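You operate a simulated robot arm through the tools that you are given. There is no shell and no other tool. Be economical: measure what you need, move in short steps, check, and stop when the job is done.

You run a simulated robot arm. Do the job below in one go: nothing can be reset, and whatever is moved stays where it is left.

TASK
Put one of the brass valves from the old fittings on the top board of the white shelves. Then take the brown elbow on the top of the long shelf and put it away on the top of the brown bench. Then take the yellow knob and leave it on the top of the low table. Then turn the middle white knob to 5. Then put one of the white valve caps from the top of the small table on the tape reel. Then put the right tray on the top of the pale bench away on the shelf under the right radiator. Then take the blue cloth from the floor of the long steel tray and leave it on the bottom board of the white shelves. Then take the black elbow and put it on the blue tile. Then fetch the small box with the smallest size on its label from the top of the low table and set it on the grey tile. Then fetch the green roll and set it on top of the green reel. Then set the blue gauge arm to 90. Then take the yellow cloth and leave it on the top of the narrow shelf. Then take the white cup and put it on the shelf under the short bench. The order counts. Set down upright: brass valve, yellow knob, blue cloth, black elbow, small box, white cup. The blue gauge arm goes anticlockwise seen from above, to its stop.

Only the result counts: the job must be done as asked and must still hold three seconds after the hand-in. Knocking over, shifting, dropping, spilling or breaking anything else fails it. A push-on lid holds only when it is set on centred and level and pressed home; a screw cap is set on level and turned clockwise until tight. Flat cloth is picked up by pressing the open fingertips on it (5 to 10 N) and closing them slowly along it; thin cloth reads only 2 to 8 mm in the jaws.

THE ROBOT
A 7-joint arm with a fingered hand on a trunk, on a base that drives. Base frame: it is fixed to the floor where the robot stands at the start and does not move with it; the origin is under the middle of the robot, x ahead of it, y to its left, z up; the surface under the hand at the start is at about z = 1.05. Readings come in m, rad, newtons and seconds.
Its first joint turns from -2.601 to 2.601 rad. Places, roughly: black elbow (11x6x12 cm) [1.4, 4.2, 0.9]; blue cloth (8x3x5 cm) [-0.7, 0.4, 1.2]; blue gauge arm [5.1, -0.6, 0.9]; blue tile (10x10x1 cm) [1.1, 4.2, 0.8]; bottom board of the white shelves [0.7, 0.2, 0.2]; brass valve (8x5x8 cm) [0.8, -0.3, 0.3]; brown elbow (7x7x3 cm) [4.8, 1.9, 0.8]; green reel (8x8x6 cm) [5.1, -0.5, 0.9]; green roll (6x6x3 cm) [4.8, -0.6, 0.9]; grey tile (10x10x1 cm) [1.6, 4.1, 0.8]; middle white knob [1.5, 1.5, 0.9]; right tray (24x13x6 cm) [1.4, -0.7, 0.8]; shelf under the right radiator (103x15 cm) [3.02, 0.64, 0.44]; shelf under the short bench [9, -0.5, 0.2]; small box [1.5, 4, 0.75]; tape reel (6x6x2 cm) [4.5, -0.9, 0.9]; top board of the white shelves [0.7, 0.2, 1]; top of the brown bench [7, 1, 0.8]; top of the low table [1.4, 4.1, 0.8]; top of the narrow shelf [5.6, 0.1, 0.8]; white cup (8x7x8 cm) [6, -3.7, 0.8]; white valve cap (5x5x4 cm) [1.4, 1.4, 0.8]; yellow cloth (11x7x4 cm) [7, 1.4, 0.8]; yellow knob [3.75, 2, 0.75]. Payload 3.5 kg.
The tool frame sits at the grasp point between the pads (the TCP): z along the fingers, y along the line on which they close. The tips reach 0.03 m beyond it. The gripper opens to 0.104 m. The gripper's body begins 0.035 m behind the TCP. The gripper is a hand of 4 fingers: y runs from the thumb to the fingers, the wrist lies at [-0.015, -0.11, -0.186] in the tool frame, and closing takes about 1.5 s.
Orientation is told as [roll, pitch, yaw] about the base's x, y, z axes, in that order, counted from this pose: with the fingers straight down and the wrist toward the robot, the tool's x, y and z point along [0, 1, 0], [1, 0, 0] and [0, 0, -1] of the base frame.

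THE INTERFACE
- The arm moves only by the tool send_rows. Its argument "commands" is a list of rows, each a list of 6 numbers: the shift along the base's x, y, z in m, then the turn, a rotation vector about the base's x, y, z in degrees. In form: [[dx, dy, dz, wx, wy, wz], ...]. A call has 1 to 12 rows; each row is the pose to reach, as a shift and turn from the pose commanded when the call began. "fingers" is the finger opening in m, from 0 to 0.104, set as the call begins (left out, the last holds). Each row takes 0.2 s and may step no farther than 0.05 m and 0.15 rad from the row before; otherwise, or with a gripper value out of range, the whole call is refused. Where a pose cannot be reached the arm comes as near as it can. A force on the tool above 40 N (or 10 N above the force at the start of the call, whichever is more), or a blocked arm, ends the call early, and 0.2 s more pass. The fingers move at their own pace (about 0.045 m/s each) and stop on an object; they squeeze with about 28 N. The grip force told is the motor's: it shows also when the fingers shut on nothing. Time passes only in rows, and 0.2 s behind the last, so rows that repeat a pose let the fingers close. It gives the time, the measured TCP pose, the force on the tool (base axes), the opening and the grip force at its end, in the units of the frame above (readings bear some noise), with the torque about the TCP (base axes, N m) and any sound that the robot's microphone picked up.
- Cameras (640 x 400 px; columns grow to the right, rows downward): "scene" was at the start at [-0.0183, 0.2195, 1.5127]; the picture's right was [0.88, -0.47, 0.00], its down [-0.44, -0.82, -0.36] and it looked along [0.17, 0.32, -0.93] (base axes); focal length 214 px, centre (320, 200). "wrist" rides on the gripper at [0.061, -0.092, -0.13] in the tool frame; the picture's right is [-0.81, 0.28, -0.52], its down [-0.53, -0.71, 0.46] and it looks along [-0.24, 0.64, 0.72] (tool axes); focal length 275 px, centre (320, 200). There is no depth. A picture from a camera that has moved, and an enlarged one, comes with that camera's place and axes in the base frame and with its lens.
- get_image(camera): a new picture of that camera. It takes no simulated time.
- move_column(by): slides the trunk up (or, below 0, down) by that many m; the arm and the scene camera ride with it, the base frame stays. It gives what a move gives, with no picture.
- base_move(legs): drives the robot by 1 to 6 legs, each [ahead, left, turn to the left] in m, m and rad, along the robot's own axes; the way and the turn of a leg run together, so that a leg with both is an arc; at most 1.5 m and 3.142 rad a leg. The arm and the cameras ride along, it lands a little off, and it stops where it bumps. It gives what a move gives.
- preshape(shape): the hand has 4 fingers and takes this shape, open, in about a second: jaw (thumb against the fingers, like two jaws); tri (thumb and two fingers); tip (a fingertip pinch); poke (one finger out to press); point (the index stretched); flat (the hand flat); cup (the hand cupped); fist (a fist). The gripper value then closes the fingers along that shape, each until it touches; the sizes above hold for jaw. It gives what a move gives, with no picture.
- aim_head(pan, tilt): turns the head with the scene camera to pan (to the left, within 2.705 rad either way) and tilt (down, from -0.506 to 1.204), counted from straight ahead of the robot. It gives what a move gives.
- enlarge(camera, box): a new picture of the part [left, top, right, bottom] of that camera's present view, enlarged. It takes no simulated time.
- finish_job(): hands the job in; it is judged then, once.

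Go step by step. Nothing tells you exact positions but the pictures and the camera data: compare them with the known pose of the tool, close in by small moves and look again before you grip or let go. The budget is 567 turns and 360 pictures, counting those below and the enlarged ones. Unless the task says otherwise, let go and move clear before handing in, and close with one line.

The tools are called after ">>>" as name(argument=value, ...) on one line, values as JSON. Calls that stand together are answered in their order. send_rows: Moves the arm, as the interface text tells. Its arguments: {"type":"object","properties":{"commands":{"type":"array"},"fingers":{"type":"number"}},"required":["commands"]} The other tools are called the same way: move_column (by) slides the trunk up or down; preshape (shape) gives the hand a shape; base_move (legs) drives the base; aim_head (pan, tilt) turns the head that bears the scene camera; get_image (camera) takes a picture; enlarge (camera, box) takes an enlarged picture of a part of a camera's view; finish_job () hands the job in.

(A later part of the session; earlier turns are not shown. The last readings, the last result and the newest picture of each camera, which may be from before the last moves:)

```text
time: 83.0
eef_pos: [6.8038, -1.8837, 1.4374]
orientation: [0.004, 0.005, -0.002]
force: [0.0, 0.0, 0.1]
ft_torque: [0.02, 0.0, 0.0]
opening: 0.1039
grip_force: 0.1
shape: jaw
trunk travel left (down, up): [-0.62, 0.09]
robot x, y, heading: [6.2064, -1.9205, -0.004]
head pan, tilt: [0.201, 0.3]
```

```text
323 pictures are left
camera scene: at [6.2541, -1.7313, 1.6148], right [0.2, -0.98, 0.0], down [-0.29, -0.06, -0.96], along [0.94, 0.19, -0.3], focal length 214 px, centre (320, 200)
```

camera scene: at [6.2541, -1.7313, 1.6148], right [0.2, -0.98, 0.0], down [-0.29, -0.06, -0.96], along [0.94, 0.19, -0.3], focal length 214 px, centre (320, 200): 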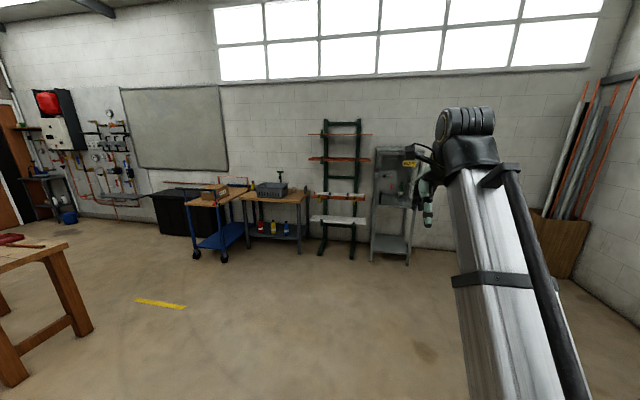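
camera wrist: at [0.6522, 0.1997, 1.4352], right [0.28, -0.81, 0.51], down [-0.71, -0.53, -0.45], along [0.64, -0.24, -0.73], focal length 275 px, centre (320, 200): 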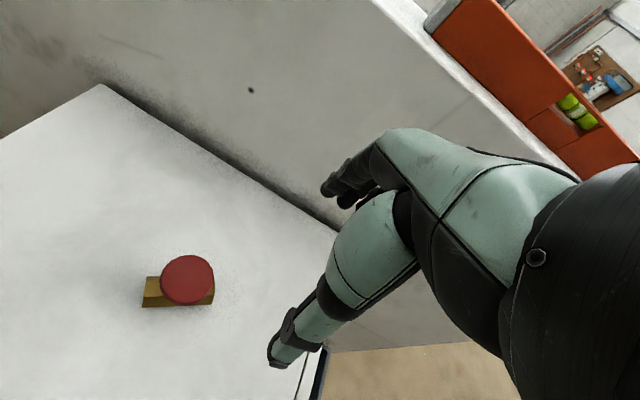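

>>> base_move(legs=[[1.0, 0.5, 0], [0.85, 0.7, 1.57], [1.5, 0.02, 0]])

>>> aim_head(pan=0.0, tilt=0.35)

>>> get_image(camera="scene")

>>> aim_head(pan=1.0, tilt=0.35)

>>> get_image(camera="scene")

```text
refused: leg 3 is longer than a leg can be; nothing moved
```

```text
time: 83.7
eef_pos: [6.8043, -1.8848, 1.4366]
orientation: [0.004, 0.006, -0.003]
force: [0.3, 0.1, -0.6]
ft_torque: [-0.01, -0.05, -0.01]
opening: 0.1042
grip_force: 0.0
shape: jaw
trunk travel left (down, up): [-0.62, 0.09]
robot x, y, heading: [6.2083, -1.9176, -0.003]
head pan, tilt: [0.0, 0.351]
```

```text
322 pictures are left
camera scene: at [6.2557, -1.75, 1.6101], right [0.0, -1.0, 0.0], down [-0.34, 0.0, -0.94], along [0.94, 0.0, -0.34], focal length 214 px, centre (320, 200)
```

scene: 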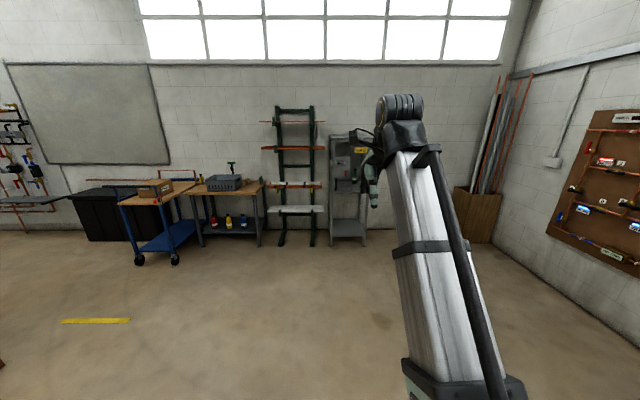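

```text
time: 85.0
eef_pos: [6.8043, -1.8837, 1.4384]
orientation: [0.003, 0.005, -0.002]
force: [-0.7, 0.7, -0.4]
ft_torque: [0.02, 0.03, -0.02]
opening: 0.1037
grip_force: 0.1
shape: jaw
trunk travel left (down, up): [-0.62, 0.09]
robot x, y, heading: [6.2081, -1.9196, -0.004]
head pan, tilt: [1.0, 0.351]
```

```text
321 pictures are left
camera scene: at [6.2132, -1.6716, 1.6101], right [0.84, -0.54, 0.0], down [-0.19, -0.29, -0.94], along [0.51, 0.79, -0.34], focal length 214 px, centre (320, 200)
```

scene: 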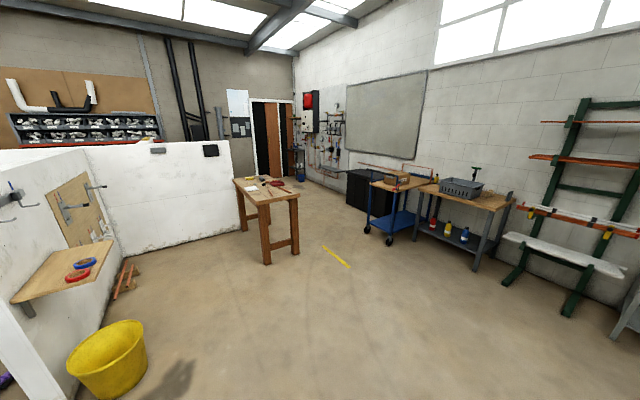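

>>> base_move(legs=[[1.0, 0.5, 0], [0.82, 0.7, 0], [0, 0, 1.57], [1.3, 0.0, 0]])

>>> aim_head(pan=0.0, tilt=0.35)

>>> get_image(camera="scene")

>>> aim_head(pan=1.0, tilt=0.35)

>>> get_image(camera="scene")

```text
time: 103.3
eef_pos: [8.076, 0.5955, 1.4453]
orientation: [0.003, -0.008, 1.511]
force: [-0.6, -0.2, 0.3]
ft_torque: [0.0, -0.02, 0.02]
opening: 0.104
grip_force: 0.0
shape: jaw
trunk travel left (down, up): [-0.62, 0.09]
robot x, y, heading: [8.0765, 0.0133, 1.507]
head pan, tilt: [1.0, 0.351]
stopped in leg 4: the robot was blocked; the commanded pose is now the measured one
```

```text
time: 104.6
eef_pos: [8.0733, 0.5934, 1.447]
orientation: [0.003, -0.013, 1.511]
force: [-0.2, 0.3, 0.0]
ft_torque: [0.03, 0.01, 0.0]
opening: 0.1041
grip_force: 0.0
shape: jaw
trunk travel left (down, up): [-0.62, 0.09]
robot x, y, heading: [8.0724, 0.0148, 1.512]
head pan, tilt: [0.0, 0.351]
```

```text
320 pictures are left
camera scene: at [7.9096, 0.0512, 1.6107], right [1.0, -0.06, 0.0], down [-0.02, -0.33, -0.94], along [0.06, 0.94, -0.33], focal length 214 px, centre (320, 200)
```

scene: 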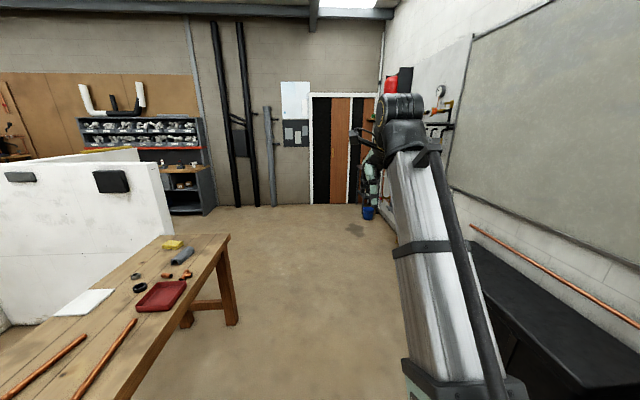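

```text
time: 105.9
eef_pos: [8.0729, 0.5935, 1.4472]
orientation: [0.003, -0.013, 1.511]
force: [-0.9, 0.0, -0.6]
ft_torque: [0.02, -0.08, 0.04]
opening: 0.1036
grip_force: 0.1
shape: jaw
trunk travel left (down, up): [-0.62, 0.09]
robot x, y, heading: [8.0764, 0.0161, 1.512]
head pan, tilt: [1.0, 0.351]
```

```text
319 pictures are left
camera scene: at [7.8284, 0.013, 1.61], right [0.59, 0.81, 0.01], down [0.28, -0.19, -0.94], along [-0.76, 0.56, -0.34], focal length 214 px, centre (320, 200)
```

scene: 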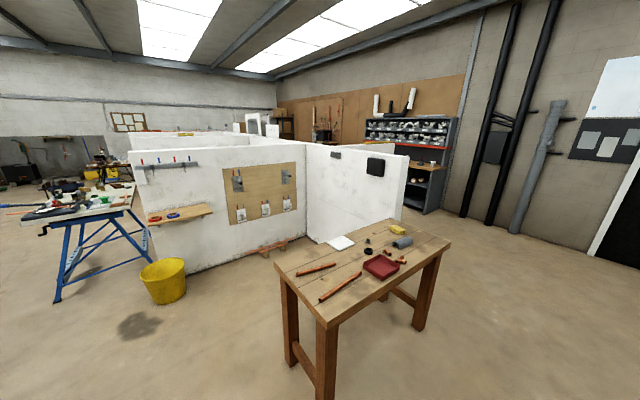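

>>> aim_head(pan=-0.7, tilt=0.9)

>>> get_image(camera="scene")

>>> aim_head(pan=0.6, tilt=0.9)

>>> get_image(camera="scene")

```text
time: 107.6
eef_pos: [8.0743, 0.593, 1.4464]
orientation: [0.002, -0.012, 1.512]
force: [-1.6, -0.6, -0.1]
ft_torque: [0.02, -0.04, -0.01]
opening: 0.1037
grip_force: 0.1
shape: jaw
trunk travel left (down, up): [-0.62, 0.09]
robot x, y, heading: [8.078, 0.0189, 1.513]
head pan, tilt: [-0.7, 0.901]
```

```text
318 pictures are left
camera scene: at [7.9557, 0.0136, 1.5627], right [0.73, -0.69, -0.01], down [-0.54, -0.56, -0.63], along [0.43, 0.46, -0.78], focal length 214 px, centre (320, 200)
```

scene: 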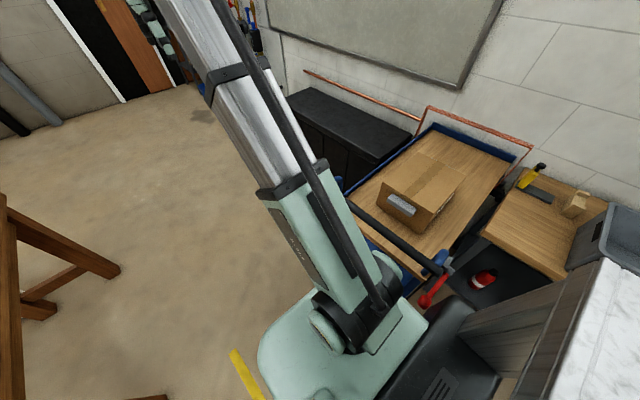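

```text
time: 109.1
eef_pos: [8.0728, 0.5949, 1.4461]
orientation: [0.001, -0.012, 1.512]
force: [0.1, 0.0, 0.4]
ft_torque: [-0.02, 0.04, 0.03]
opening: 0.1041
grip_force: 0.0
shape: jaw
trunk travel left (down, up): [-0.62, 0.09]
robot x, y, heading: [8.0764, 0.0168, 1.51]
head pan, tilt: [0.6, 0.901]
```

```text
317 pictures are left
camera scene: at [7.8645, 0.0238, 1.5626], right [0.86, 0.51, 0.01], down [0.4, -0.66, -0.63], along [-0.32, 0.54, -0.78], focal length 214 px, centre (320, 200)
```

scene: 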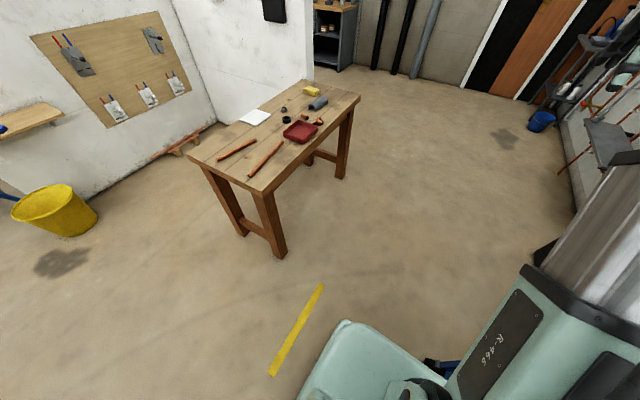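

>>> base_move(legs=[[-0.15, 0.0, 0.055], [0.0, 0.36, 0]])

>>> base_move(legs=[[1.4, 0.0, 0], [1.0, 0.0, 0]])

>>> aim_head(pan=1.2, tilt=0.35)

>>> get_image(camera="scene")

>>> aim_head(pan=2.3, tilt=0.4)

>>> get_image(camera="scene")

```text
time: 109.7
eef_pos: [8.0752, 0.5981, 1.4417]
orientation: [0.001, -0.004, 1.507]
force: [0.1, -0.2, 0.0]
ft_torque: [0.01, 0.02, 0.02]
opening: 0.1038
grip_force: 0.1
shape: jaw
trunk travel left (down, up): [-0.62, 0.09]
robot x, y, heading: [8.0765, 0.0105, 1.512]
head pan, tilt: [0.6, 0.901]
stopped in leg 1: the robot was blocked; the commanded pose is now the measured one
```

```text
time: 110.5
eef_pos: [8.076, 0.6005, 1.4407]
orientation: [0.003, -0.002, 1.503]
force: [0.6, -1.2, 0.8]
ft_torque: [0.0, 0.0, 0.02]
opening: 0.1042
grip_force: 0.0
shape: jaw
trunk travel left (down, up): [-0.62, 0.09]
robot x, y, heading: [8.0788, 0.0047, 1.51]
head pan, tilt: [0.6, 0.901]
stopped in leg 1: the robot was blocked; the commanded pose is now the measured one
```

```text
time: 111.5
eef_pos: [8.0778, 0.5983, 1.4427]
orientation: [0.002, -0.004, 1.508]
force: [0.0, -0.5, -0.3]
ft_torque: [0.01, 0.0, 0.0]
opening: 0.104
grip_force: 0.1
shape: jaw
trunk travel left (down, up): [-0.62, 0.09]
robot x, y, heading: [8.0742, 0.0076, 1.505]
head pan, tilt: [1.201, 0.351]
```

```text
316 pictures are left
camera scene: at [7.8191, 0.0042, 1.6099], right [0.42, 0.91, 0.01], down [0.31, -0.14, -0.94], along [-0.85, 0.4, -0.34], focal length 214 px, centre (320, 200)
```

scene: 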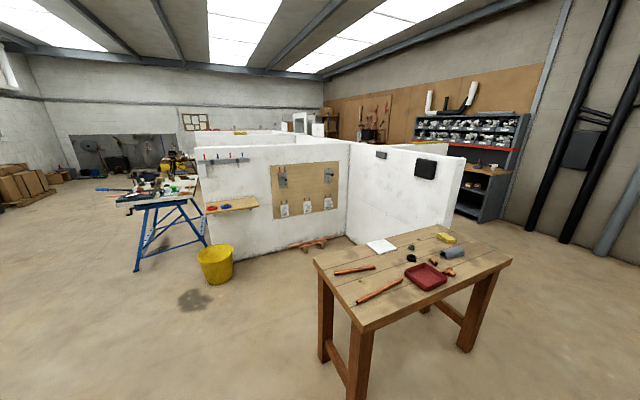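

```text
time: 112.8
eef_pos: [8.0751, 0.5985, 1.4425]
orientation: [0.001, -0.005, 1.508]
force: [-0.6, 0.9, -0.3]
ft_torque: [0.03, -0.01, -0.01]
opening: 0.1039
grip_force: 0.1
shape: jaw
trunk travel left (down, up): [-0.62, 0.09]
robot x, y, heading: [8.0778, 0.0098, 1.508]
head pan, tilt: [2.3, 0.4]
```

```text
315 pictures are left
camera scene: at [7.8306, -0.0923, 1.6047], right [-0.62, 0.79, 0.01], down [0.31, 0.25, -0.92], along [-0.72, -0.57, -0.39], focal length 214 px, centre (320, 200)
```

scene: 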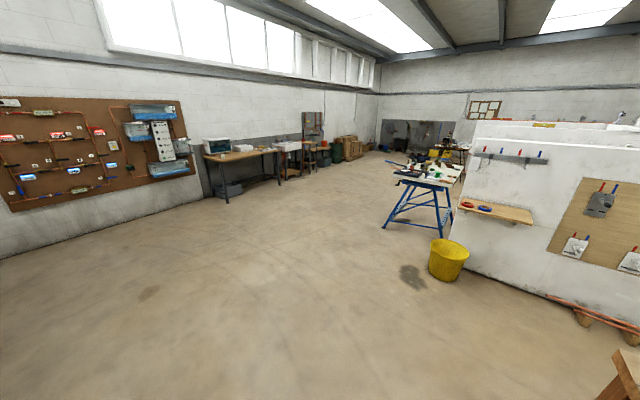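

>>> base_move(legs=[[0.0, 0.15, 0]])

```text
time: 113.5
eef_pos: [8.0766, 0.5995, 1.4398]
orientation: [0.004, 0.001, 1.506]
force: [-0.5, 0.2, -0.9]
ft_torque: [0.0, -0.02, 0.0]
opening: 0.1041
grip_force: 0.2
shape: jaw
trunk travel left (down, up): [-0.62, 0.09]
robot x, y, heading: [8.0738, 0.0087, 1.504]
head pan, tilt: [2.3, 0.4]
stopped in leg 1: the robot was blocked; the commanded pose is now the measured one
```

>>> base_move(legs=[[-0.1, 0.0, 0]])

>>> aim_head(pan=-1.3, tilt=0.9)

>>> get_image(camera="scene")

>>> get_image(camera="wrist")

```text
time: 114.6
eef_pos: [8.0707, 0.5061, 1.4382]
orientation: [0.005, 0.002, 1.506]
force: [0.3, -0.3, -0.2]
ft_torque: [0.05, 0.03, -0.04]
opening: 0.104
grip_force: 0.0
shape: jaw
trunk travel left (down, up): [-0.62, 0.09]
robot x, y, heading: [8.0683, -0.0907, 1.509]
head pan, tilt: [2.3, 0.4]
```

```text
time: 117.6
eef_pos: [8.0706, 0.5068, 1.4373]
orientation: [0.004, 0.006, 1.506]
force: [-0.3, -0.3, 1.0]
ft_torque: [-0.03, 0.02, -0.01]
opening: 0.1038
grip_force: 0.0
shape: jaw
trunk travel left (down, up): [-0.62, 0.09]
robot x, y, heading: [8.0691, -0.0916, 1.507]
head pan, tilt: [-1.3, 0.901]
```

```text
314 pictures are left
camera scene: at [7.9714, -0.1093, 1.5626], right [0.21, -0.98, 0.0], down [-0.77, -0.16, -0.62], along [0.61, 0.13, -0.78], focal length 214 px, centre (320, 200)
```

scene: 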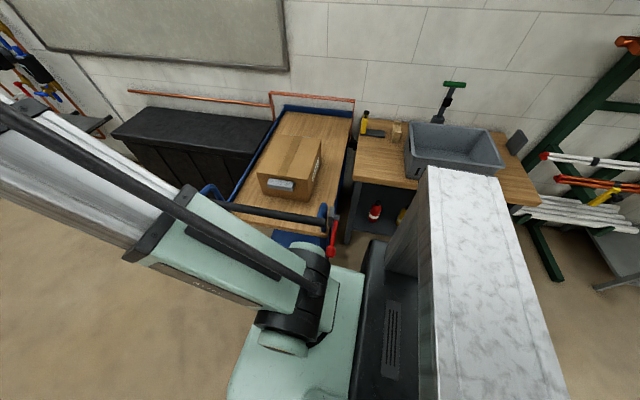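

```text
313 pictures are left
camera wrist: at [8.0051, 0.4195, 1.5685], right [0.83, 0.22, 0.51], down [0.48, -0.75, -0.45], along [0.28, 0.63, -0.73], focal length 275 px, centre (320, 200)
```

wrist: 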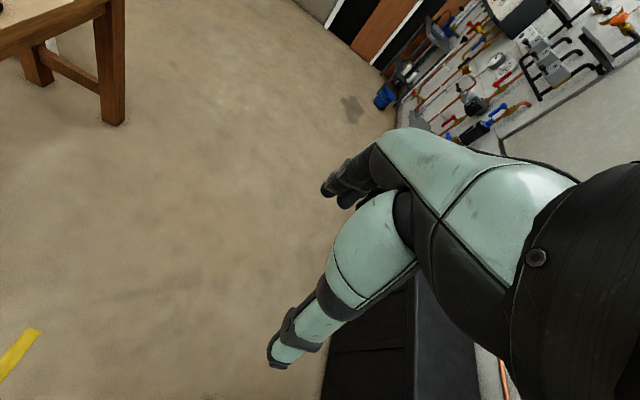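

>>> base_move(legs=[[0.0, 0.36, 0.06]])

>>> base_move(legs=[[1.2, 0.0, 0], [1.4, 0.0, 0]])

>>> aim_head(pan=1.2, tilt=0.35)

>>> get_image(camera="scene")

```text
time: 120.0
eef_pos: [7.6699, 0.5185, 1.4372]
orientation: [0.002, 0.001, 1.563]
force: [-0.2, 0.2, -0.4]
ft_torque: [-0.02, 0.01, 0.01]
opening: 0.1041
grip_force: 0.0
shape: jaw
trunk travel left (down, up): [-0.62, 0.09]
robot x, y, heading: [7.7037, -0.0784, 1.563]
head pan, tilt: [-1.3, 0.901]
```

```text
time: 132.6
eef_pos: [7.709, 3.1192, 1.4379]
orientation: [0.004, 0.005, 1.554]
force: [-0.1, 0.5, 0.0]
ft_torque: [0.0, 0.03, -0.02]
opening: 0.1038
grip_force: 0.0
shape: jaw
trunk travel left (down, up): [-0.62, 0.09]
robot x, y, heading: [7.7385, 2.5188, 1.554]
head pan, tilt: [-1.3, 0.901]
```

```text
time: 134.9
eef_pos: [7.7093, 3.1183, 1.4384]
orientation: [0.004, 0.004, 1.556]
force: [-0.6, 0.0, -0.1]
ft_torque: [0.01, 0.03, 0.01]
opening: 0.1038
grip_force: 0.0
shape: jaw
trunk travel left (down, up): [-0.62, 0.09]
robot x, y, heading: [7.7376, 2.5217, 1.554]
head pan, tilt: [1.201, 0.351]
```

```text
312 pictures are left
camera scene: at [7.4813, 2.5142, 1.6101], right [0.38, 0.93, 0.0], down [0.32, -0.13, -0.94], along [-0.87, 0.35, -0.34], focal length 214 px, centre (320, 200)
```

scene: 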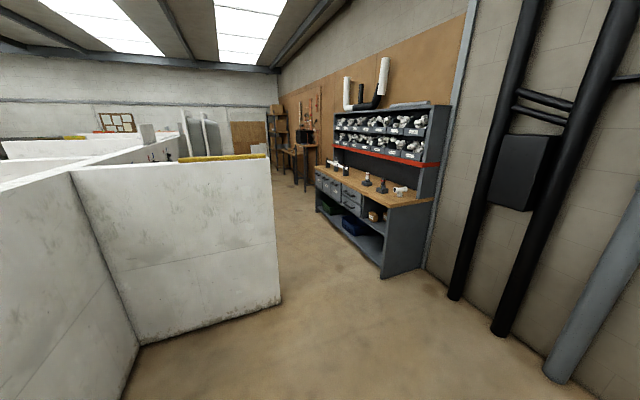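

>>> base_move(legs=[[0.78, 0.0, 0], [0, 0, 1.587], [1.5, 0, 0]])

>>> aim_head(pan=0.2, tilt=0.4)

>>> get_image(camera="scene")

```text
time: 149.8
eef_pos: [5.6973, 3.2439, 1.4372]
orientation: [0.004, 0.003, -3.127]
force: [0.7, 0.1, -0.7]
ft_torque: [0.02, -0.01, 0.02]
opening: 0.104
grip_force: 0.0
shape: jaw
trunk travel left (down, up): [-0.62, 0.09]
robot x, y, heading: [6.2892, 3.2907, -3.121]
head pan, tilt: [1.201, 0.351]
```

```text
time: 151.1
eef_pos: [5.697, 3.2429, 1.4369]
orientation: [0.001, 0.005, -3.127]
force: [0.0, -0.5, -0.1]
ft_torque: [-0.01, 0.04, 0.01]
opening: 0.1043
grip_force: 0.1
shape: jaw
trunk travel left (down, up): [-0.62, 0.09]
robot x, y, heading: [6.2926, 3.2943, -3.119]
head pan, tilt: [0.201, 0.4]
```

```text
311 pictures are left
camera scene: at [6.251, 3.1015, 1.6056], right [-0.22, 0.98, 0.0], down [0.38, 0.08, -0.92], along [-0.9, -0.2, -0.39], focal length 214 px, centre (320, 200)
```

scene: 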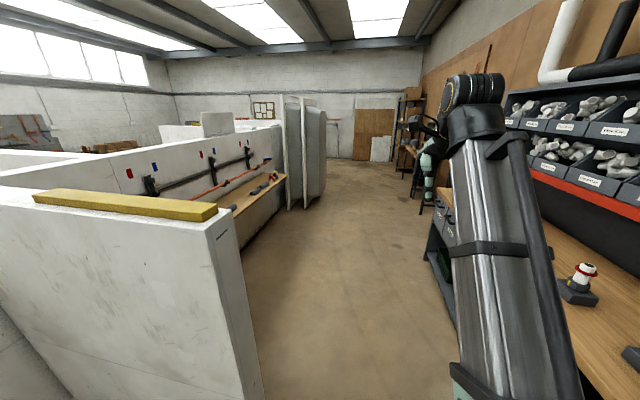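

>>> base_move(legs=[[1.5, 0.0, 0], [0, 0, 1.55]])

>>> aim_head(pan=0.0, tilt=0.5)

>>> get_image(camera="scene")

```text
time: 162.2
eef_pos: [4.8469, 2.6555, 1.4379]
orientation: [0.003, 0.005, -1.554]
force: [0.3, 0.0, 0.0]
ft_torque: [0.0, 0.01, 0.01]
opening: 0.1041
grip_force: 0.1
shape: jaw
trunk travel left (down, up): [-0.62, 0.09]
robot x, y, heading: [4.797, 3.2534, -1.556]
head pan, tilt: [0.201, 0.4]
```

```text
time: 163.0
eef_pos: [4.8476, 2.6552, 1.4384]
orientation: [0.004, 0.003, -1.554]
force: [-0.4, -1.2, -0.2]
ft_torque: [0.01, 0.02, 0.01]
opening: 0.1038
grip_force: 0.0
shape: jaw
trunk travel left (down, up): [-0.62, 0.09]
robot x, y, heading: [4.7973, 3.2472, -1.555]
head pan, tilt: [0.0, 0.499]
```

```text
310 pictures are left
camera scene: at [4.9708, 3.2084, 1.5965], right [-1.0, -0.02, 0.0], down [-0.01, 0.48, -0.88], along [0.02, -0.88, -0.48], focal length 214 px, centre (320, 200)
```

scene: 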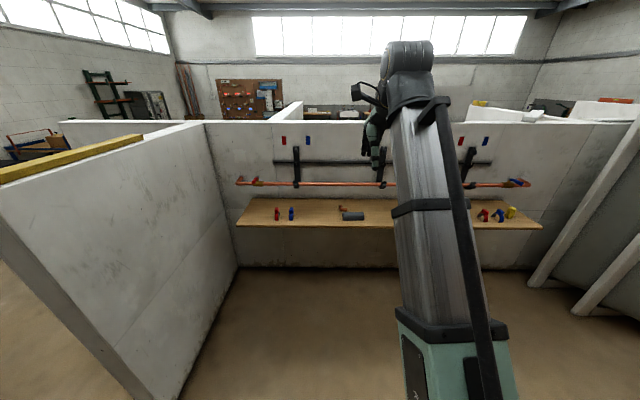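

>>> enlarge(camera="scene", box=[230, 120, 390, 250])

>>> enlarge(camera="scene", box=[420, 120, 580, 250])

```text
3.08 times, centred on (310, 185) of scene
camera zoom: at [4.9708, 3.2084, 1.5965], right [-1.0, -0.02, 0.0], down [-0.01, 0.48, -0.88], along [0.02, -0.88, -0.48], focal length 660 px, centre (351, 246)
```

zoom: 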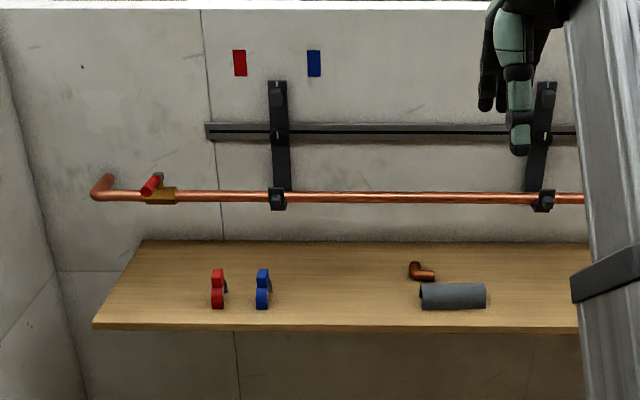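

```text
3.08 times, centred on (500, 185) of scene
camera zoom: at [4.9708, 3.2084, 1.5965], right [-1.0, -0.02, 0.0], down [-0.01, 0.48, -0.88], along [0.02, -0.88, -0.48], focal length 660 px, centre (-234, 246)
```

zoom: 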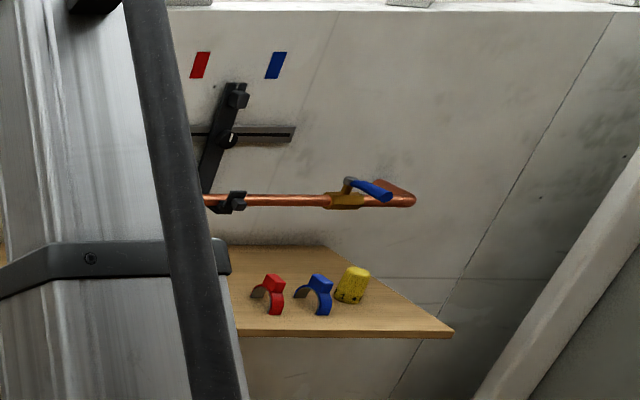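

>>> base_move(legs=[[0.66, 0.0, -0.015]])

>>> get_image(camera="wrist")

>>> aim_head(pan=0.0, tilt=0.8)

>>> get_image(camera="scene")

```text
time: 166.6
eef_pos: [4.828, 2.0029, 1.4379]
orientation: [0.003, 0.004, -1.589]
force: [0.9, -0.3, -0.2]
ft_torque: [0.02, 0.01, -0.01]
opening: 0.1039
grip_force: 0.1
shape: jaw
trunk travel left (down, up): [-0.62, 0.09]
robot x, y, heading: [4.8006, 2.6001, -1.588]
head pan, tilt: [0.0, 0.499]
```

```text
307 pictures are left
camera wrist: at [4.8914, 2.0932, 1.5683], right [-0.82, -0.26, 0.51], down [-0.52, 0.72, -0.45], along [-0.25, -0.64, -0.73], focal length 275 px, centre (320, 200)
```

wrist: 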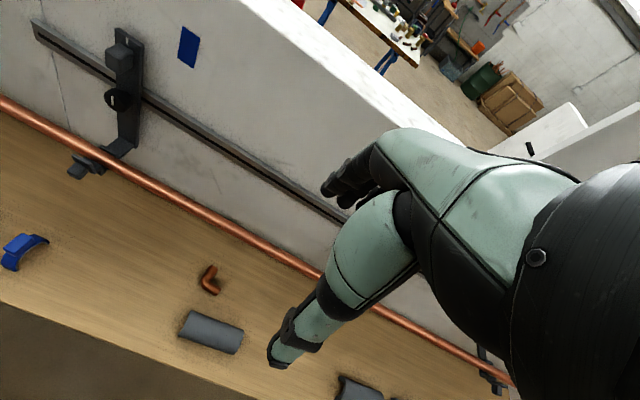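

```text
time: 167.4
eef_pos: [4.8273, 2.005, 1.4377]
orientation: [0.002, 0.004, -1.589]
force: [0.1, 0.2, 0.4]
ft_torque: [-0.01, -0.01, 0.01]
opening: 0.1041
grip_force: 0.1
shape: jaw
trunk travel left (down, up): [-0.62, 0.09]
robot x, y, heading: [4.8009, 2.6017, -1.587]
head pan, tilt: [0.0, 0.799]
```

```text
306 pictures are left
camera scene: at [4.9697, 2.5629, 1.5705], right [-1.0, 0.02, 0.0], down [0.01, 0.72, -0.7], along [-0.01, -0.7, -0.72], focal length 214 px, centre (320, 200)
```

scene: 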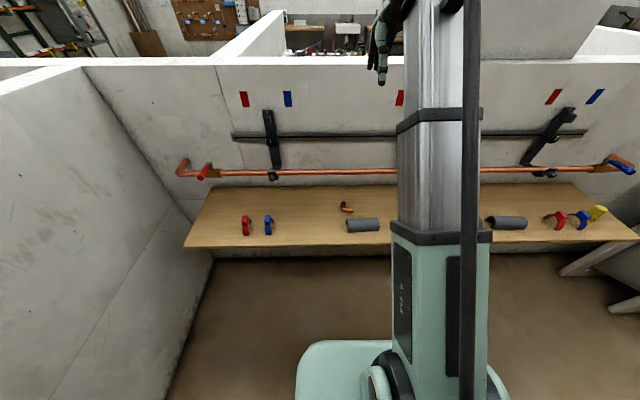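

>>> enlarge(camera="wrist", box=[150, 220, 310, 370])

>>> enlarge(camera="scene", box=[300, 170, 400, 250])

```text
2.67 times, centred on (230, 295) of wrist
camera zoom: at [4.8915, 2.0937, 1.5685], right [-0.82, -0.26, 0.51], down [-0.52, 0.72, -0.45], along [-0.25, -0.64, -0.73], focal length 734 px, centre (560, -53)
```

zoom: 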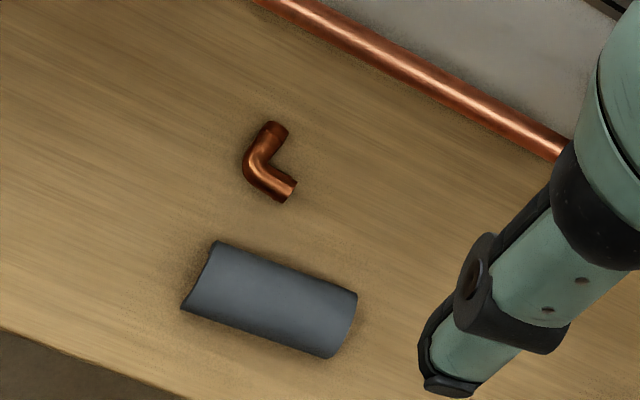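

```text
5.00 times, centred on (350, 210) of scene
camera zoom: at [4.9697, 2.5629, 1.5705], right [-1.0, 0.02, 0.0], down [0.01, 0.72, -0.7], along [-0.01, -0.7, -0.72], focal length 1072 px, centre (170, 150)
```

zoom: 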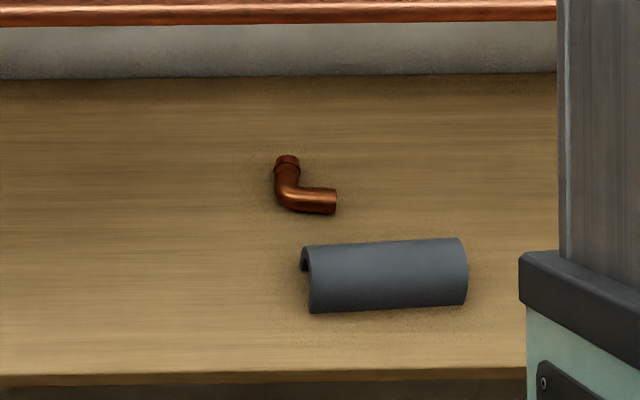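

>>> send_rows(commands=[[0, 0, -0.02, 0, 0, 8], [0, 0, -0.04, 0, 0, 16], [0, 0, -0.06, 0, 0, 24], [0, 0, -0.08, 0, 0, 32], [0, 0, -0.1, 0, 0, 40], [0, 0, -0.12, 0, 0, 48], [0, 0, -0.14, 0, 0, 56], [0, 0, -0.16, 0, 0, 64], [0, 0, -0.16, 0, 0, 72], [0, 0, -0.16, 0, 0, 80], [0, 0, -0.16, 0, 0, 88], [0, 0, -0.16, 0, 0, 91]], fingers=0.07)

>>> send_rows(commands=[[0, 0, -0.02, -8, 0, 0], [0, 0, -0.04, -16, 0, 0], [0, 0, -0.06, -24, 0, 0], [0, 0, -0.08, -30, 0, 0]])

>>> get_image(camera="wrist")

>>> get_image(camera="scene")

```text
time: 169.5
eef_pos: [4.829, 2.001, 1.2782]
orientation: [0.006, 0.0, -0.31]
force: [-24.3, -37.7, 27.7]
ft_torque: [7.71, -1.21, 5.17]
opening: 0.0703
grip_force: 0.0
shape: jaw
trunk travel left (down, up): [-0.62, 0.09]
robot x, y, heading: [4.7995, 2.6037, -1.59]
head pan, tilt: [0.0, 0.799]
stopped in row 10: the force on the tool passed its limit at 147 N (the readings are from after the stop); the commanded pose is now the measured one
```

```text
time: 169.7
eef_pos: [4.8289, 2.0006, 1.2757]
orientation: [-0.002, -0.005, -0.314]
force: [-2.8, -29.5, 0.9]
ft_torque: [3.98, -0.24, 2.37]
opening: 0.0703
grip_force: 0.1
shape: jaw
trunk travel left (down, up): [-0.62, 0.09]
robot x, y, heading: [4.7984, 2.605, -1.591]
head pan, tilt: [0.0, 0.799]
stopped in row 1: the force on the tool passed its limit at 123 N (the readings are from after the stop); the commanded pose is now the measured one
```

```text
303 pictures are left
camera wrist: at [4.7615, 2.0883, 1.4054], right [0.01, -0.85, 0.52], down [-0.84, -0.29, -0.46], along [0.54, -0.43, -0.72], focal length 275 px, centre (320, 200)
```

wrist: 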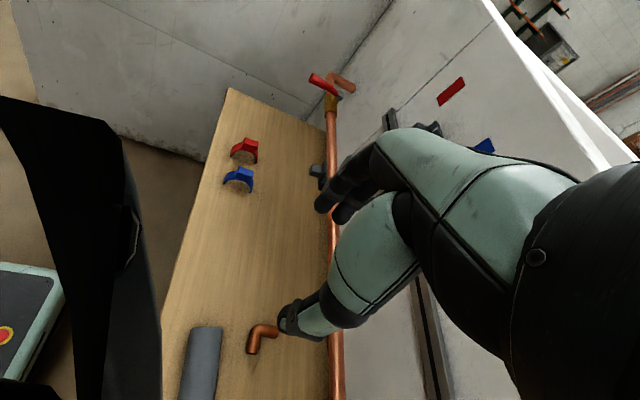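

```text
302 pictures are left
camera scene: at [4.9696, 2.5628, 1.5705], right [-1.0, 0.02, 0.0], down [0.01, 0.72, -0.7], along [-0.01, -0.7, -0.72], focal length 214 px, centre (320, 200)
```

scene: 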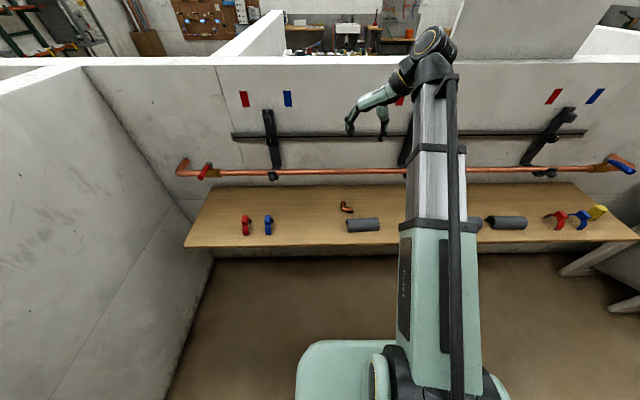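

>>> send_rows(commands=[[0, -0.03, 0.0, 0, 0, -4], [0, -0.07, 0, 0, 0, -8]])

```text
time: 170.3
eef_pos: [4.8279, 1.9313, 1.2762]
orientation: [-0.001, -0.005, -0.455]
force: [0.6, 0.1, 0.7]
ft_torque: [-0.01, 0.02, -0.01]
opening: 0.0703
grip_force: 0.0
shape: jaw
trunk travel left (down, up): [-0.62, 0.09]
robot x, y, heading: [4.8004, 2.6032, -1.588]
head pan, tilt: [0.0, 0.799]
```

>>> base_move(legs=[[-0.13, 0.05, 0.0]])

>>> send_rows(commands=[[-0.01, -0.04, 0, 0, 0, 6], [-0.02, -0.08, 0, 0, 0, 12], [-0.03, -0.12, 0, 0, 0, 18], [-0.04, -0.15, 0, 0, 0, 24], [-0.045, -0.17, 0, 0, 0, 27]])

>>> send_rows(commands=[[0, 0, -0.03, -8, 0, 0], [0, 0, -0.06, -16, 0, 0], [0, 0, -0.09, -24, 0, 0], [0, 0, -0.12, -30, 0, 0]])

>>> get_image(camera="wrist")

>>> get_image(camera="scene")

```text
time: 171.7
eef_pos: [4.8817, 2.0619, 1.2762]
orientation: [-0.003, -0.007, -0.454]
force: [0.1, 0.8, -0.2]
ft_torque: [0.0, -0.03, 0.0]
opening: 0.0703
grip_force: 0.1
shape: jaw
trunk travel left (down, up): [-0.62, 0.09]
robot x, y, heading: [4.8555, 2.7322, -1.591]
head pan, tilt: [0.0, 0.799]
```

```text
time: 172.3
eef_pos: [4.8653, 1.9867, 1.2765]
orientation: [0.002, -0.009, -0.281]
force: [-20.9, -31.4, 20.2]
ft_torque: [6.39, -1.14, 4.55]
opening: 0.0701
grip_force: 0.1
shape: jaw
trunk travel left (down, up): [-0.62, 0.09]
robot x, y, heading: [4.8553, 2.7283, -1.592]
head pan, tilt: [0.0, 0.799]
stopped in row 3: the force on the tool passed its limit at 136 N (the readings are from after the stop); the commanded pose is now the measured one
```

```text
time: 172.5
eef_pos: [4.8645, 1.9859, 1.2749]
orientation: [0.0, -0.012, -0.284]
force: [-0.8, -15.4, -1.3]
ft_torque: [1.92, -0.25, 1.26]
opening: 0.0702
grip_force: 0.0
shape: jaw
trunk travel left (down, up): [-0.62, 0.09]
robot x, y, heading: [4.8535, 2.7319, -1.588]
head pan, tilt: [0.0, 0.799]
stopped in row 1: the force on the tool passed its limit at 136 N (the readings are from after the stop); the commanded pose is now the measured one
```

```text
301 pictures are left
camera wrist: at [4.794, 2.0715, 1.4048], right [0.03, -0.85, 0.52], down [-0.83, -0.31, -0.46], along [0.56, -0.42, -0.72], focal length 275 px, centre (320, 200)
```

wrist: 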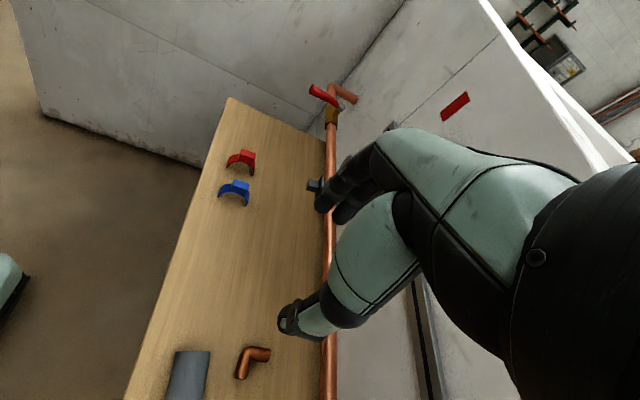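

```text
300 pictures are left
camera scene: at [5.0235, 2.6903, 1.5705], right [-1.0, 0.02, 0.0], down [0.01, 0.72, -0.7], along [-0.01, -0.7, -0.72], focal length 214 px, centre (320, 200)
```

scene: 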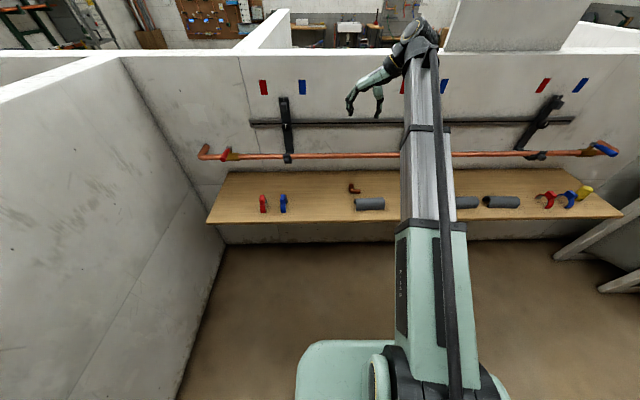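

>>> send_rows(commands=[[0, -0.02, 0.02, 0, 0, -6], [0, -0.04, 0.04, 0, 0, -12]])

>>> base_move(legs=[[0.1, -0.42, 0.02]])

>>> send_rows(commands=[[0.03, 0.0, 0.0, 0, 0, 0], [0.06, 0, 0, 0, 0, 0], [0.1, 0, 0, 0, 0, 4], [0.15, 0, 0, 0, 0, 8], [0.2, 0, 0, 0, 0, 12], [0.25, 0, 0, 0, 0, 16], [0.3, 0, 0, 0, 0, 20], [0.35, 0, 0, 0, 0, 24], [0.39, 0, 0, 0, 0, 28]])

```text
time: 173.1
eef_pos: [4.8666, 1.9487, 1.3149]
orientation: [0.003, -0.01, -0.493]
force: [0.6, -0.1, 0.3]
ft_torque: [0.0, 0.0, 0.02]
opening: 0.0705
grip_force: 0.1
shape: jaw
trunk travel left (down, up): [-0.62, 0.09]
robot x, y, heading: [4.8552, 2.7308, -1.587]
head pan, tilt: [0.0, 0.799]
```

```text
time: 175.8
eef_pos: [4.4538, 1.8531, 1.3146]
orientation: [0.003, -0.011, -0.476]
force: [-0.1, -1.0, -0.5]
ft_torque: [-0.01, -0.02, 0.01]
opening: 0.0704
grip_force: 0.0
shape: jaw
trunk travel left (down, up): [-0.62, 0.09]
robot x, y, heading: [4.4317, 2.6343, -1.577]
head pan, tilt: [0.0, 0.799]
```

```text
time: 177.8
eef_pos: [4.8425, 1.8654, 1.3078]
orientation: [-0.002, -0.011, 0.011]
force: [0.4, -0.2, -0.2]
ft_torque: [-0.04, -0.01, 0.01]
opening: 0.0704
grip_force: 0.0
shape: jaw
out of reach, approached as far as the arm can: row 9
trunk travel left (down, up): [-0.62, 0.09]
robot x, y, heading: [4.4307, 2.6345, -1.569]
head pan, tilt: [0.0, 0.799]
```

>>> send_rows(commands=[[0, 0, -0.03, -7, 0, 0], [0, 0, -0.06, -14, 0, 0], [0, 0, -0.09, -20, 0, 0]])

>>> move_column(by=-0.28)

>>> get_image(camera="wrist")

>>> aim_head(pan=0.3, tilt=0.6)

>>> get_image(camera="scene")

```text
time: 178.6
eef_pos: [4.839, 1.8648, 1.219]
orientation: [-0.352, -0.007, 0.017]
force: [1.0, -0.9, -0.1]
ft_torque: [-0.01, -0.01, -0.04]
opening: 0.0704
grip_force: 0.0
shape: jaw
trunk travel left (down, up): [-0.62, 0.09]
robot x, y, heading: [4.4278, 2.6327, -1.574]
head pan, tilt: [0.0, 0.799]
```

```text
time: 181.4
eef_pos: [4.8401, 1.8639, 0.9394]
orientation: [-0.348, -0.008, 0.017]
force: [-0.1, 0.0, 0.3]
ft_torque: [0.0, 0.02, -0.02]
opening: 0.0705
grip_force: 0.0
shape: jaw
trunk travel left (down, up): [-0.34, 0.37]
robot x, y, heading: [4.4319, 2.6344, -1.57]
head pan, tilt: [0.0, 0.799]
```

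```text
299 pictures are left
camera wrist: at [4.747, 1.965, 1.0404], right [0.28, -0.58, 0.76], down [-0.7, -0.67, -0.25], along [0.66, -0.47, -0.59], focal length 275 px, centre (320, 200)
```

wrist: 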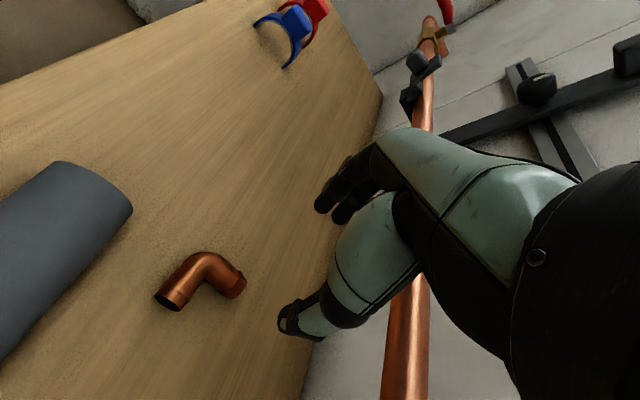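

```text
time: 182.2
eef_pos: [4.8394, 1.8645, 0.9402]
orientation: [-0.348, -0.008, 0.015]
force: [0.6, 1.0, 0.5]
ft_torque: [0.02, 0.01, 0.0]
opening: 0.0705
grip_force: 0.1
shape: jaw
trunk travel left (down, up): [-0.34, 0.37]
robot x, y, heading: [4.4288, 2.6354, -1.577]
head pan, tilt: [0.3, 0.6]
```

```text
298 pictures are left
camera scene: at [4.6274, 2.5949, 1.3073], right [-0.96, -0.29, 0.0], down [-0.17, 0.54, -0.82], along [0.24, -0.79, -0.57], focal length 214 px, centre (320, 200)
```

scene: 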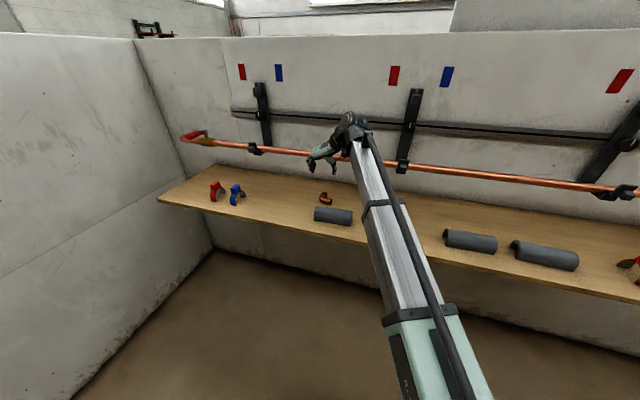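

>>> send_rows(commands=[[0.002, -0.008, -0.035, 0, 0, 0], [0.005, -0.016, -0.07, 0, 0, 0]])

>>> get_image(camera="wrist")

>>> enlarge(camera="scene", box=[260, 100, 420, 240])

```text
time: 182.8
eef_pos: [4.8433, 1.8478, 0.8691]
orientation: [-0.348, -0.006, 0.017]
force: [0.0, 1.1, 0.4]
ft_torque: [-0.01, -0.03, 0.0]
opening: 0.0703
grip_force: 0.1
shape: jaw
trunk travel left (down, up): [-0.34, 0.37]
robot x, y, heading: [4.431, 2.6335, -1.567]
head pan, tilt: [0.3, 0.6]
```

```text
297 pictures are left
camera wrist: at [4.7511, 1.9486, 0.9709], right [0.28, -0.58, 0.77], down [-0.7, -0.67, -0.25], along [0.66, -0.47, -0.59], focal length 275 px, centre (320, 200)
```

wrist: 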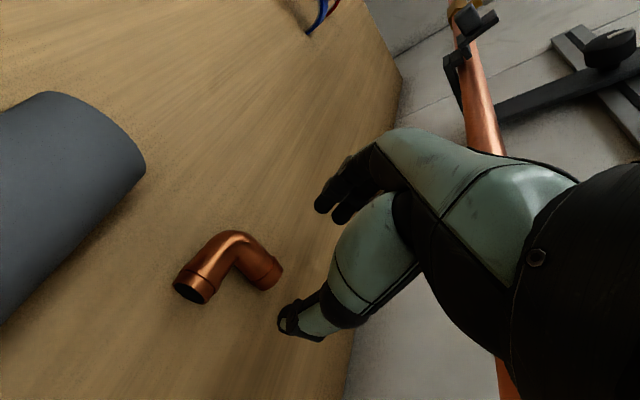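

```text
2.86 times, centred on (340, 170) of scene
camera zoom: at [4.6274, 2.595, 1.3074], right [-0.96, -0.29, 0.0], down [-0.17, 0.54, -0.83], along [0.24, -0.79, -0.56], focal length 613 px, centre (263, 286)
```

zoom: 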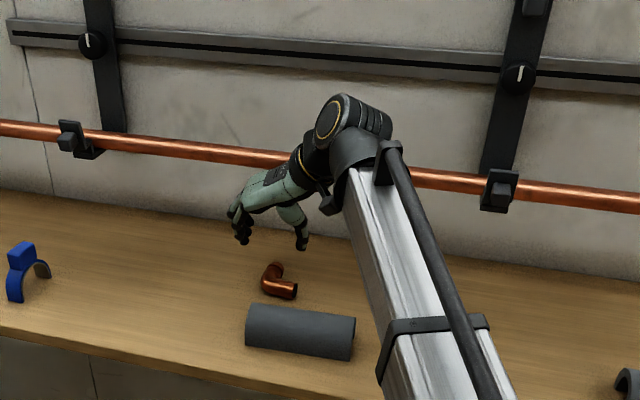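

>>> send_rows(commands=[[0.001, 0, -0.025, 0, 0, 0], [0.001, 0, -0.035, 0, 0, 0], [0.001, 0, -0.045, 0, 0, 0]])

>>> get_image(camera="wrist")

```text
time: 183.6
eef_pos: [4.8452, 1.8488, 0.8248]
orientation: [-0.35, -0.006, 0.015]
force: [0.0, -0.6, 0.2]
ft_torque: [-0.03, 0.0, 0.01]
opening: 0.0699
grip_force: 0.1
shape: jaw
trunk travel left (down, up): [-0.34, 0.37]
robot x, y, heading: [4.4319, 2.6301, -1.577]
head pan, tilt: [0.3, 0.6]
```

```text
295 pictures are left
camera wrist: at [4.7523, 1.9492, 0.9255], right [0.28, -0.58, 0.76], down [-0.7, -0.67, -0.25], along [0.66, -0.47, -0.59], focal length 275 px, centre (320, 200)
```

wrist: 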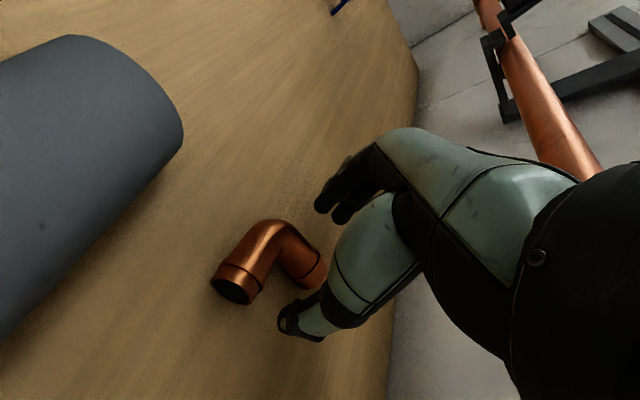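

>>> send_rows(commands=[[0, 0, -0.005, 0, 0, 0], [0, 0, -0.01, 0, 0, 0]])

>>> send_rows(commands=[[0, 0, 0, 0, 0, 0], [0, 0, 0, 0, 0, 0], [0, 0, 0, 0, 0, 0], [0, 0, 0, 0, 0, 0], [0, 0, 0, 0, 0, 0], [0, 0, 0, 0, 0, 0]], fingers=0.0)

>>> get_image(camera="wrist")

```text
time: 184.2
eef_pos: [4.8454, 1.8482, 0.8144]
orientation: [-0.348, -0.008, 0.018]
force: [0.7, 0.3, -0.2]
ft_torque: [0.01, -0.05, -0.04]
opening: 0.0702
grip_force: 0.1
shape: jaw
trunk travel left (down, up): [-0.34, 0.37]
robot x, y, heading: [4.432, 2.6366, -1.574]
head pan, tilt: [0.3, 0.6]
```

```text
time: 185.6
eef_pos: [4.8459, 1.8483, 0.8137]
orientation: [-0.349, -0.006, 0.016]
force: [0.2, 0.6, 0.3]
ft_torque: [0.0, 0.0, -0.01]
opening: 0.0222
grip_force: 28.2
shape: jaw
trunk travel left (down, up): [-0.34, 0.37]
robot x, y, heading: [4.4289, 2.6322, -1.569]
head pan, tilt: [0.3, 0.6]
```

```text
294 pictures are left
camera wrist: at [4.7527, 1.9486, 0.9152], right [0.28, -0.58, 0.76], down [-0.7, -0.67, -0.25], along [0.66, -0.47, -0.59], focal length 275 px, centre (320, 200)
```

wrist: 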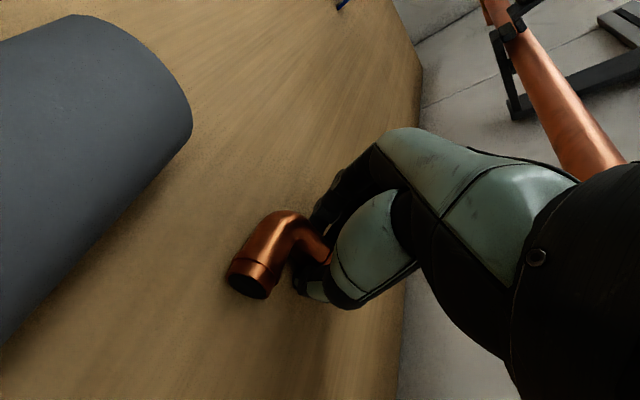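

>>> send_rows(commands=[[0, 0.002, 0.015, 0, 0, 0], [0, 0.01, 0.05, 0, 0, 0], [0, 0.03, 0.09, 0, 0, 0], [0, 0.05, 0.13, 0, 0, 0], [0, 0.07, 0.17, 0, 0, 0], [0, 0.09, 0.21, 0, 0, 0]])

>>> get_image(camera="wrist")

>>> get_image(camera="scene")

```text
time: 187.0
eef_pos: [4.8455, 1.9363, 1.0253]
orientation: [-0.347, -0.004, 0.013]
force: [0.1, -0.2, -0.5]
ft_torque: [0.02, -0.04, -0.02]
opening: 0.0221
grip_force: 27.8
shape: jaw
trunk travel left (down, up): [-0.34, 0.37]
robot x, y, heading: [4.4317, 2.6327, -1.572]
head pan, tilt: [0.3, 0.6]
```

```text
293 pictures are left
camera wrist: at [4.753, 2.0367, 1.126], right [0.28, -0.58, 0.76], down [-0.7, -0.67, -0.25], along [0.66, -0.47, -0.59], focal length 275 px, centre (320, 200)
```

wrist: 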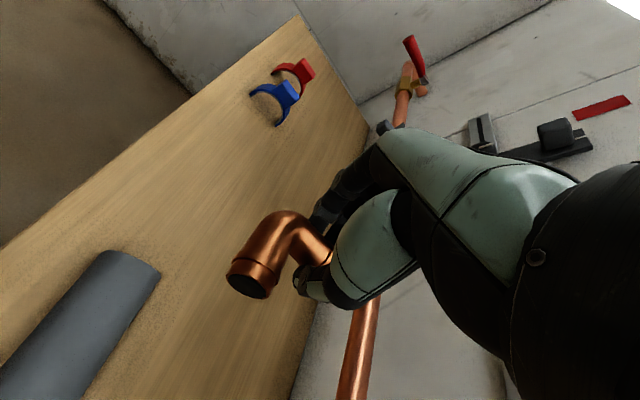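

```text
292 pictures are left
camera scene: at [4.6275, 2.5947, 1.3073], right [-0.96, -0.29, 0.0], down [-0.17, 0.54, -0.82], along [0.24, -0.79, -0.57], focal length 214 px, centre (320, 200)
```

scene: 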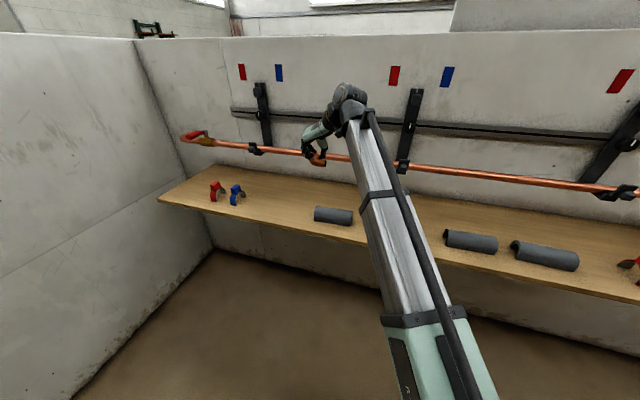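

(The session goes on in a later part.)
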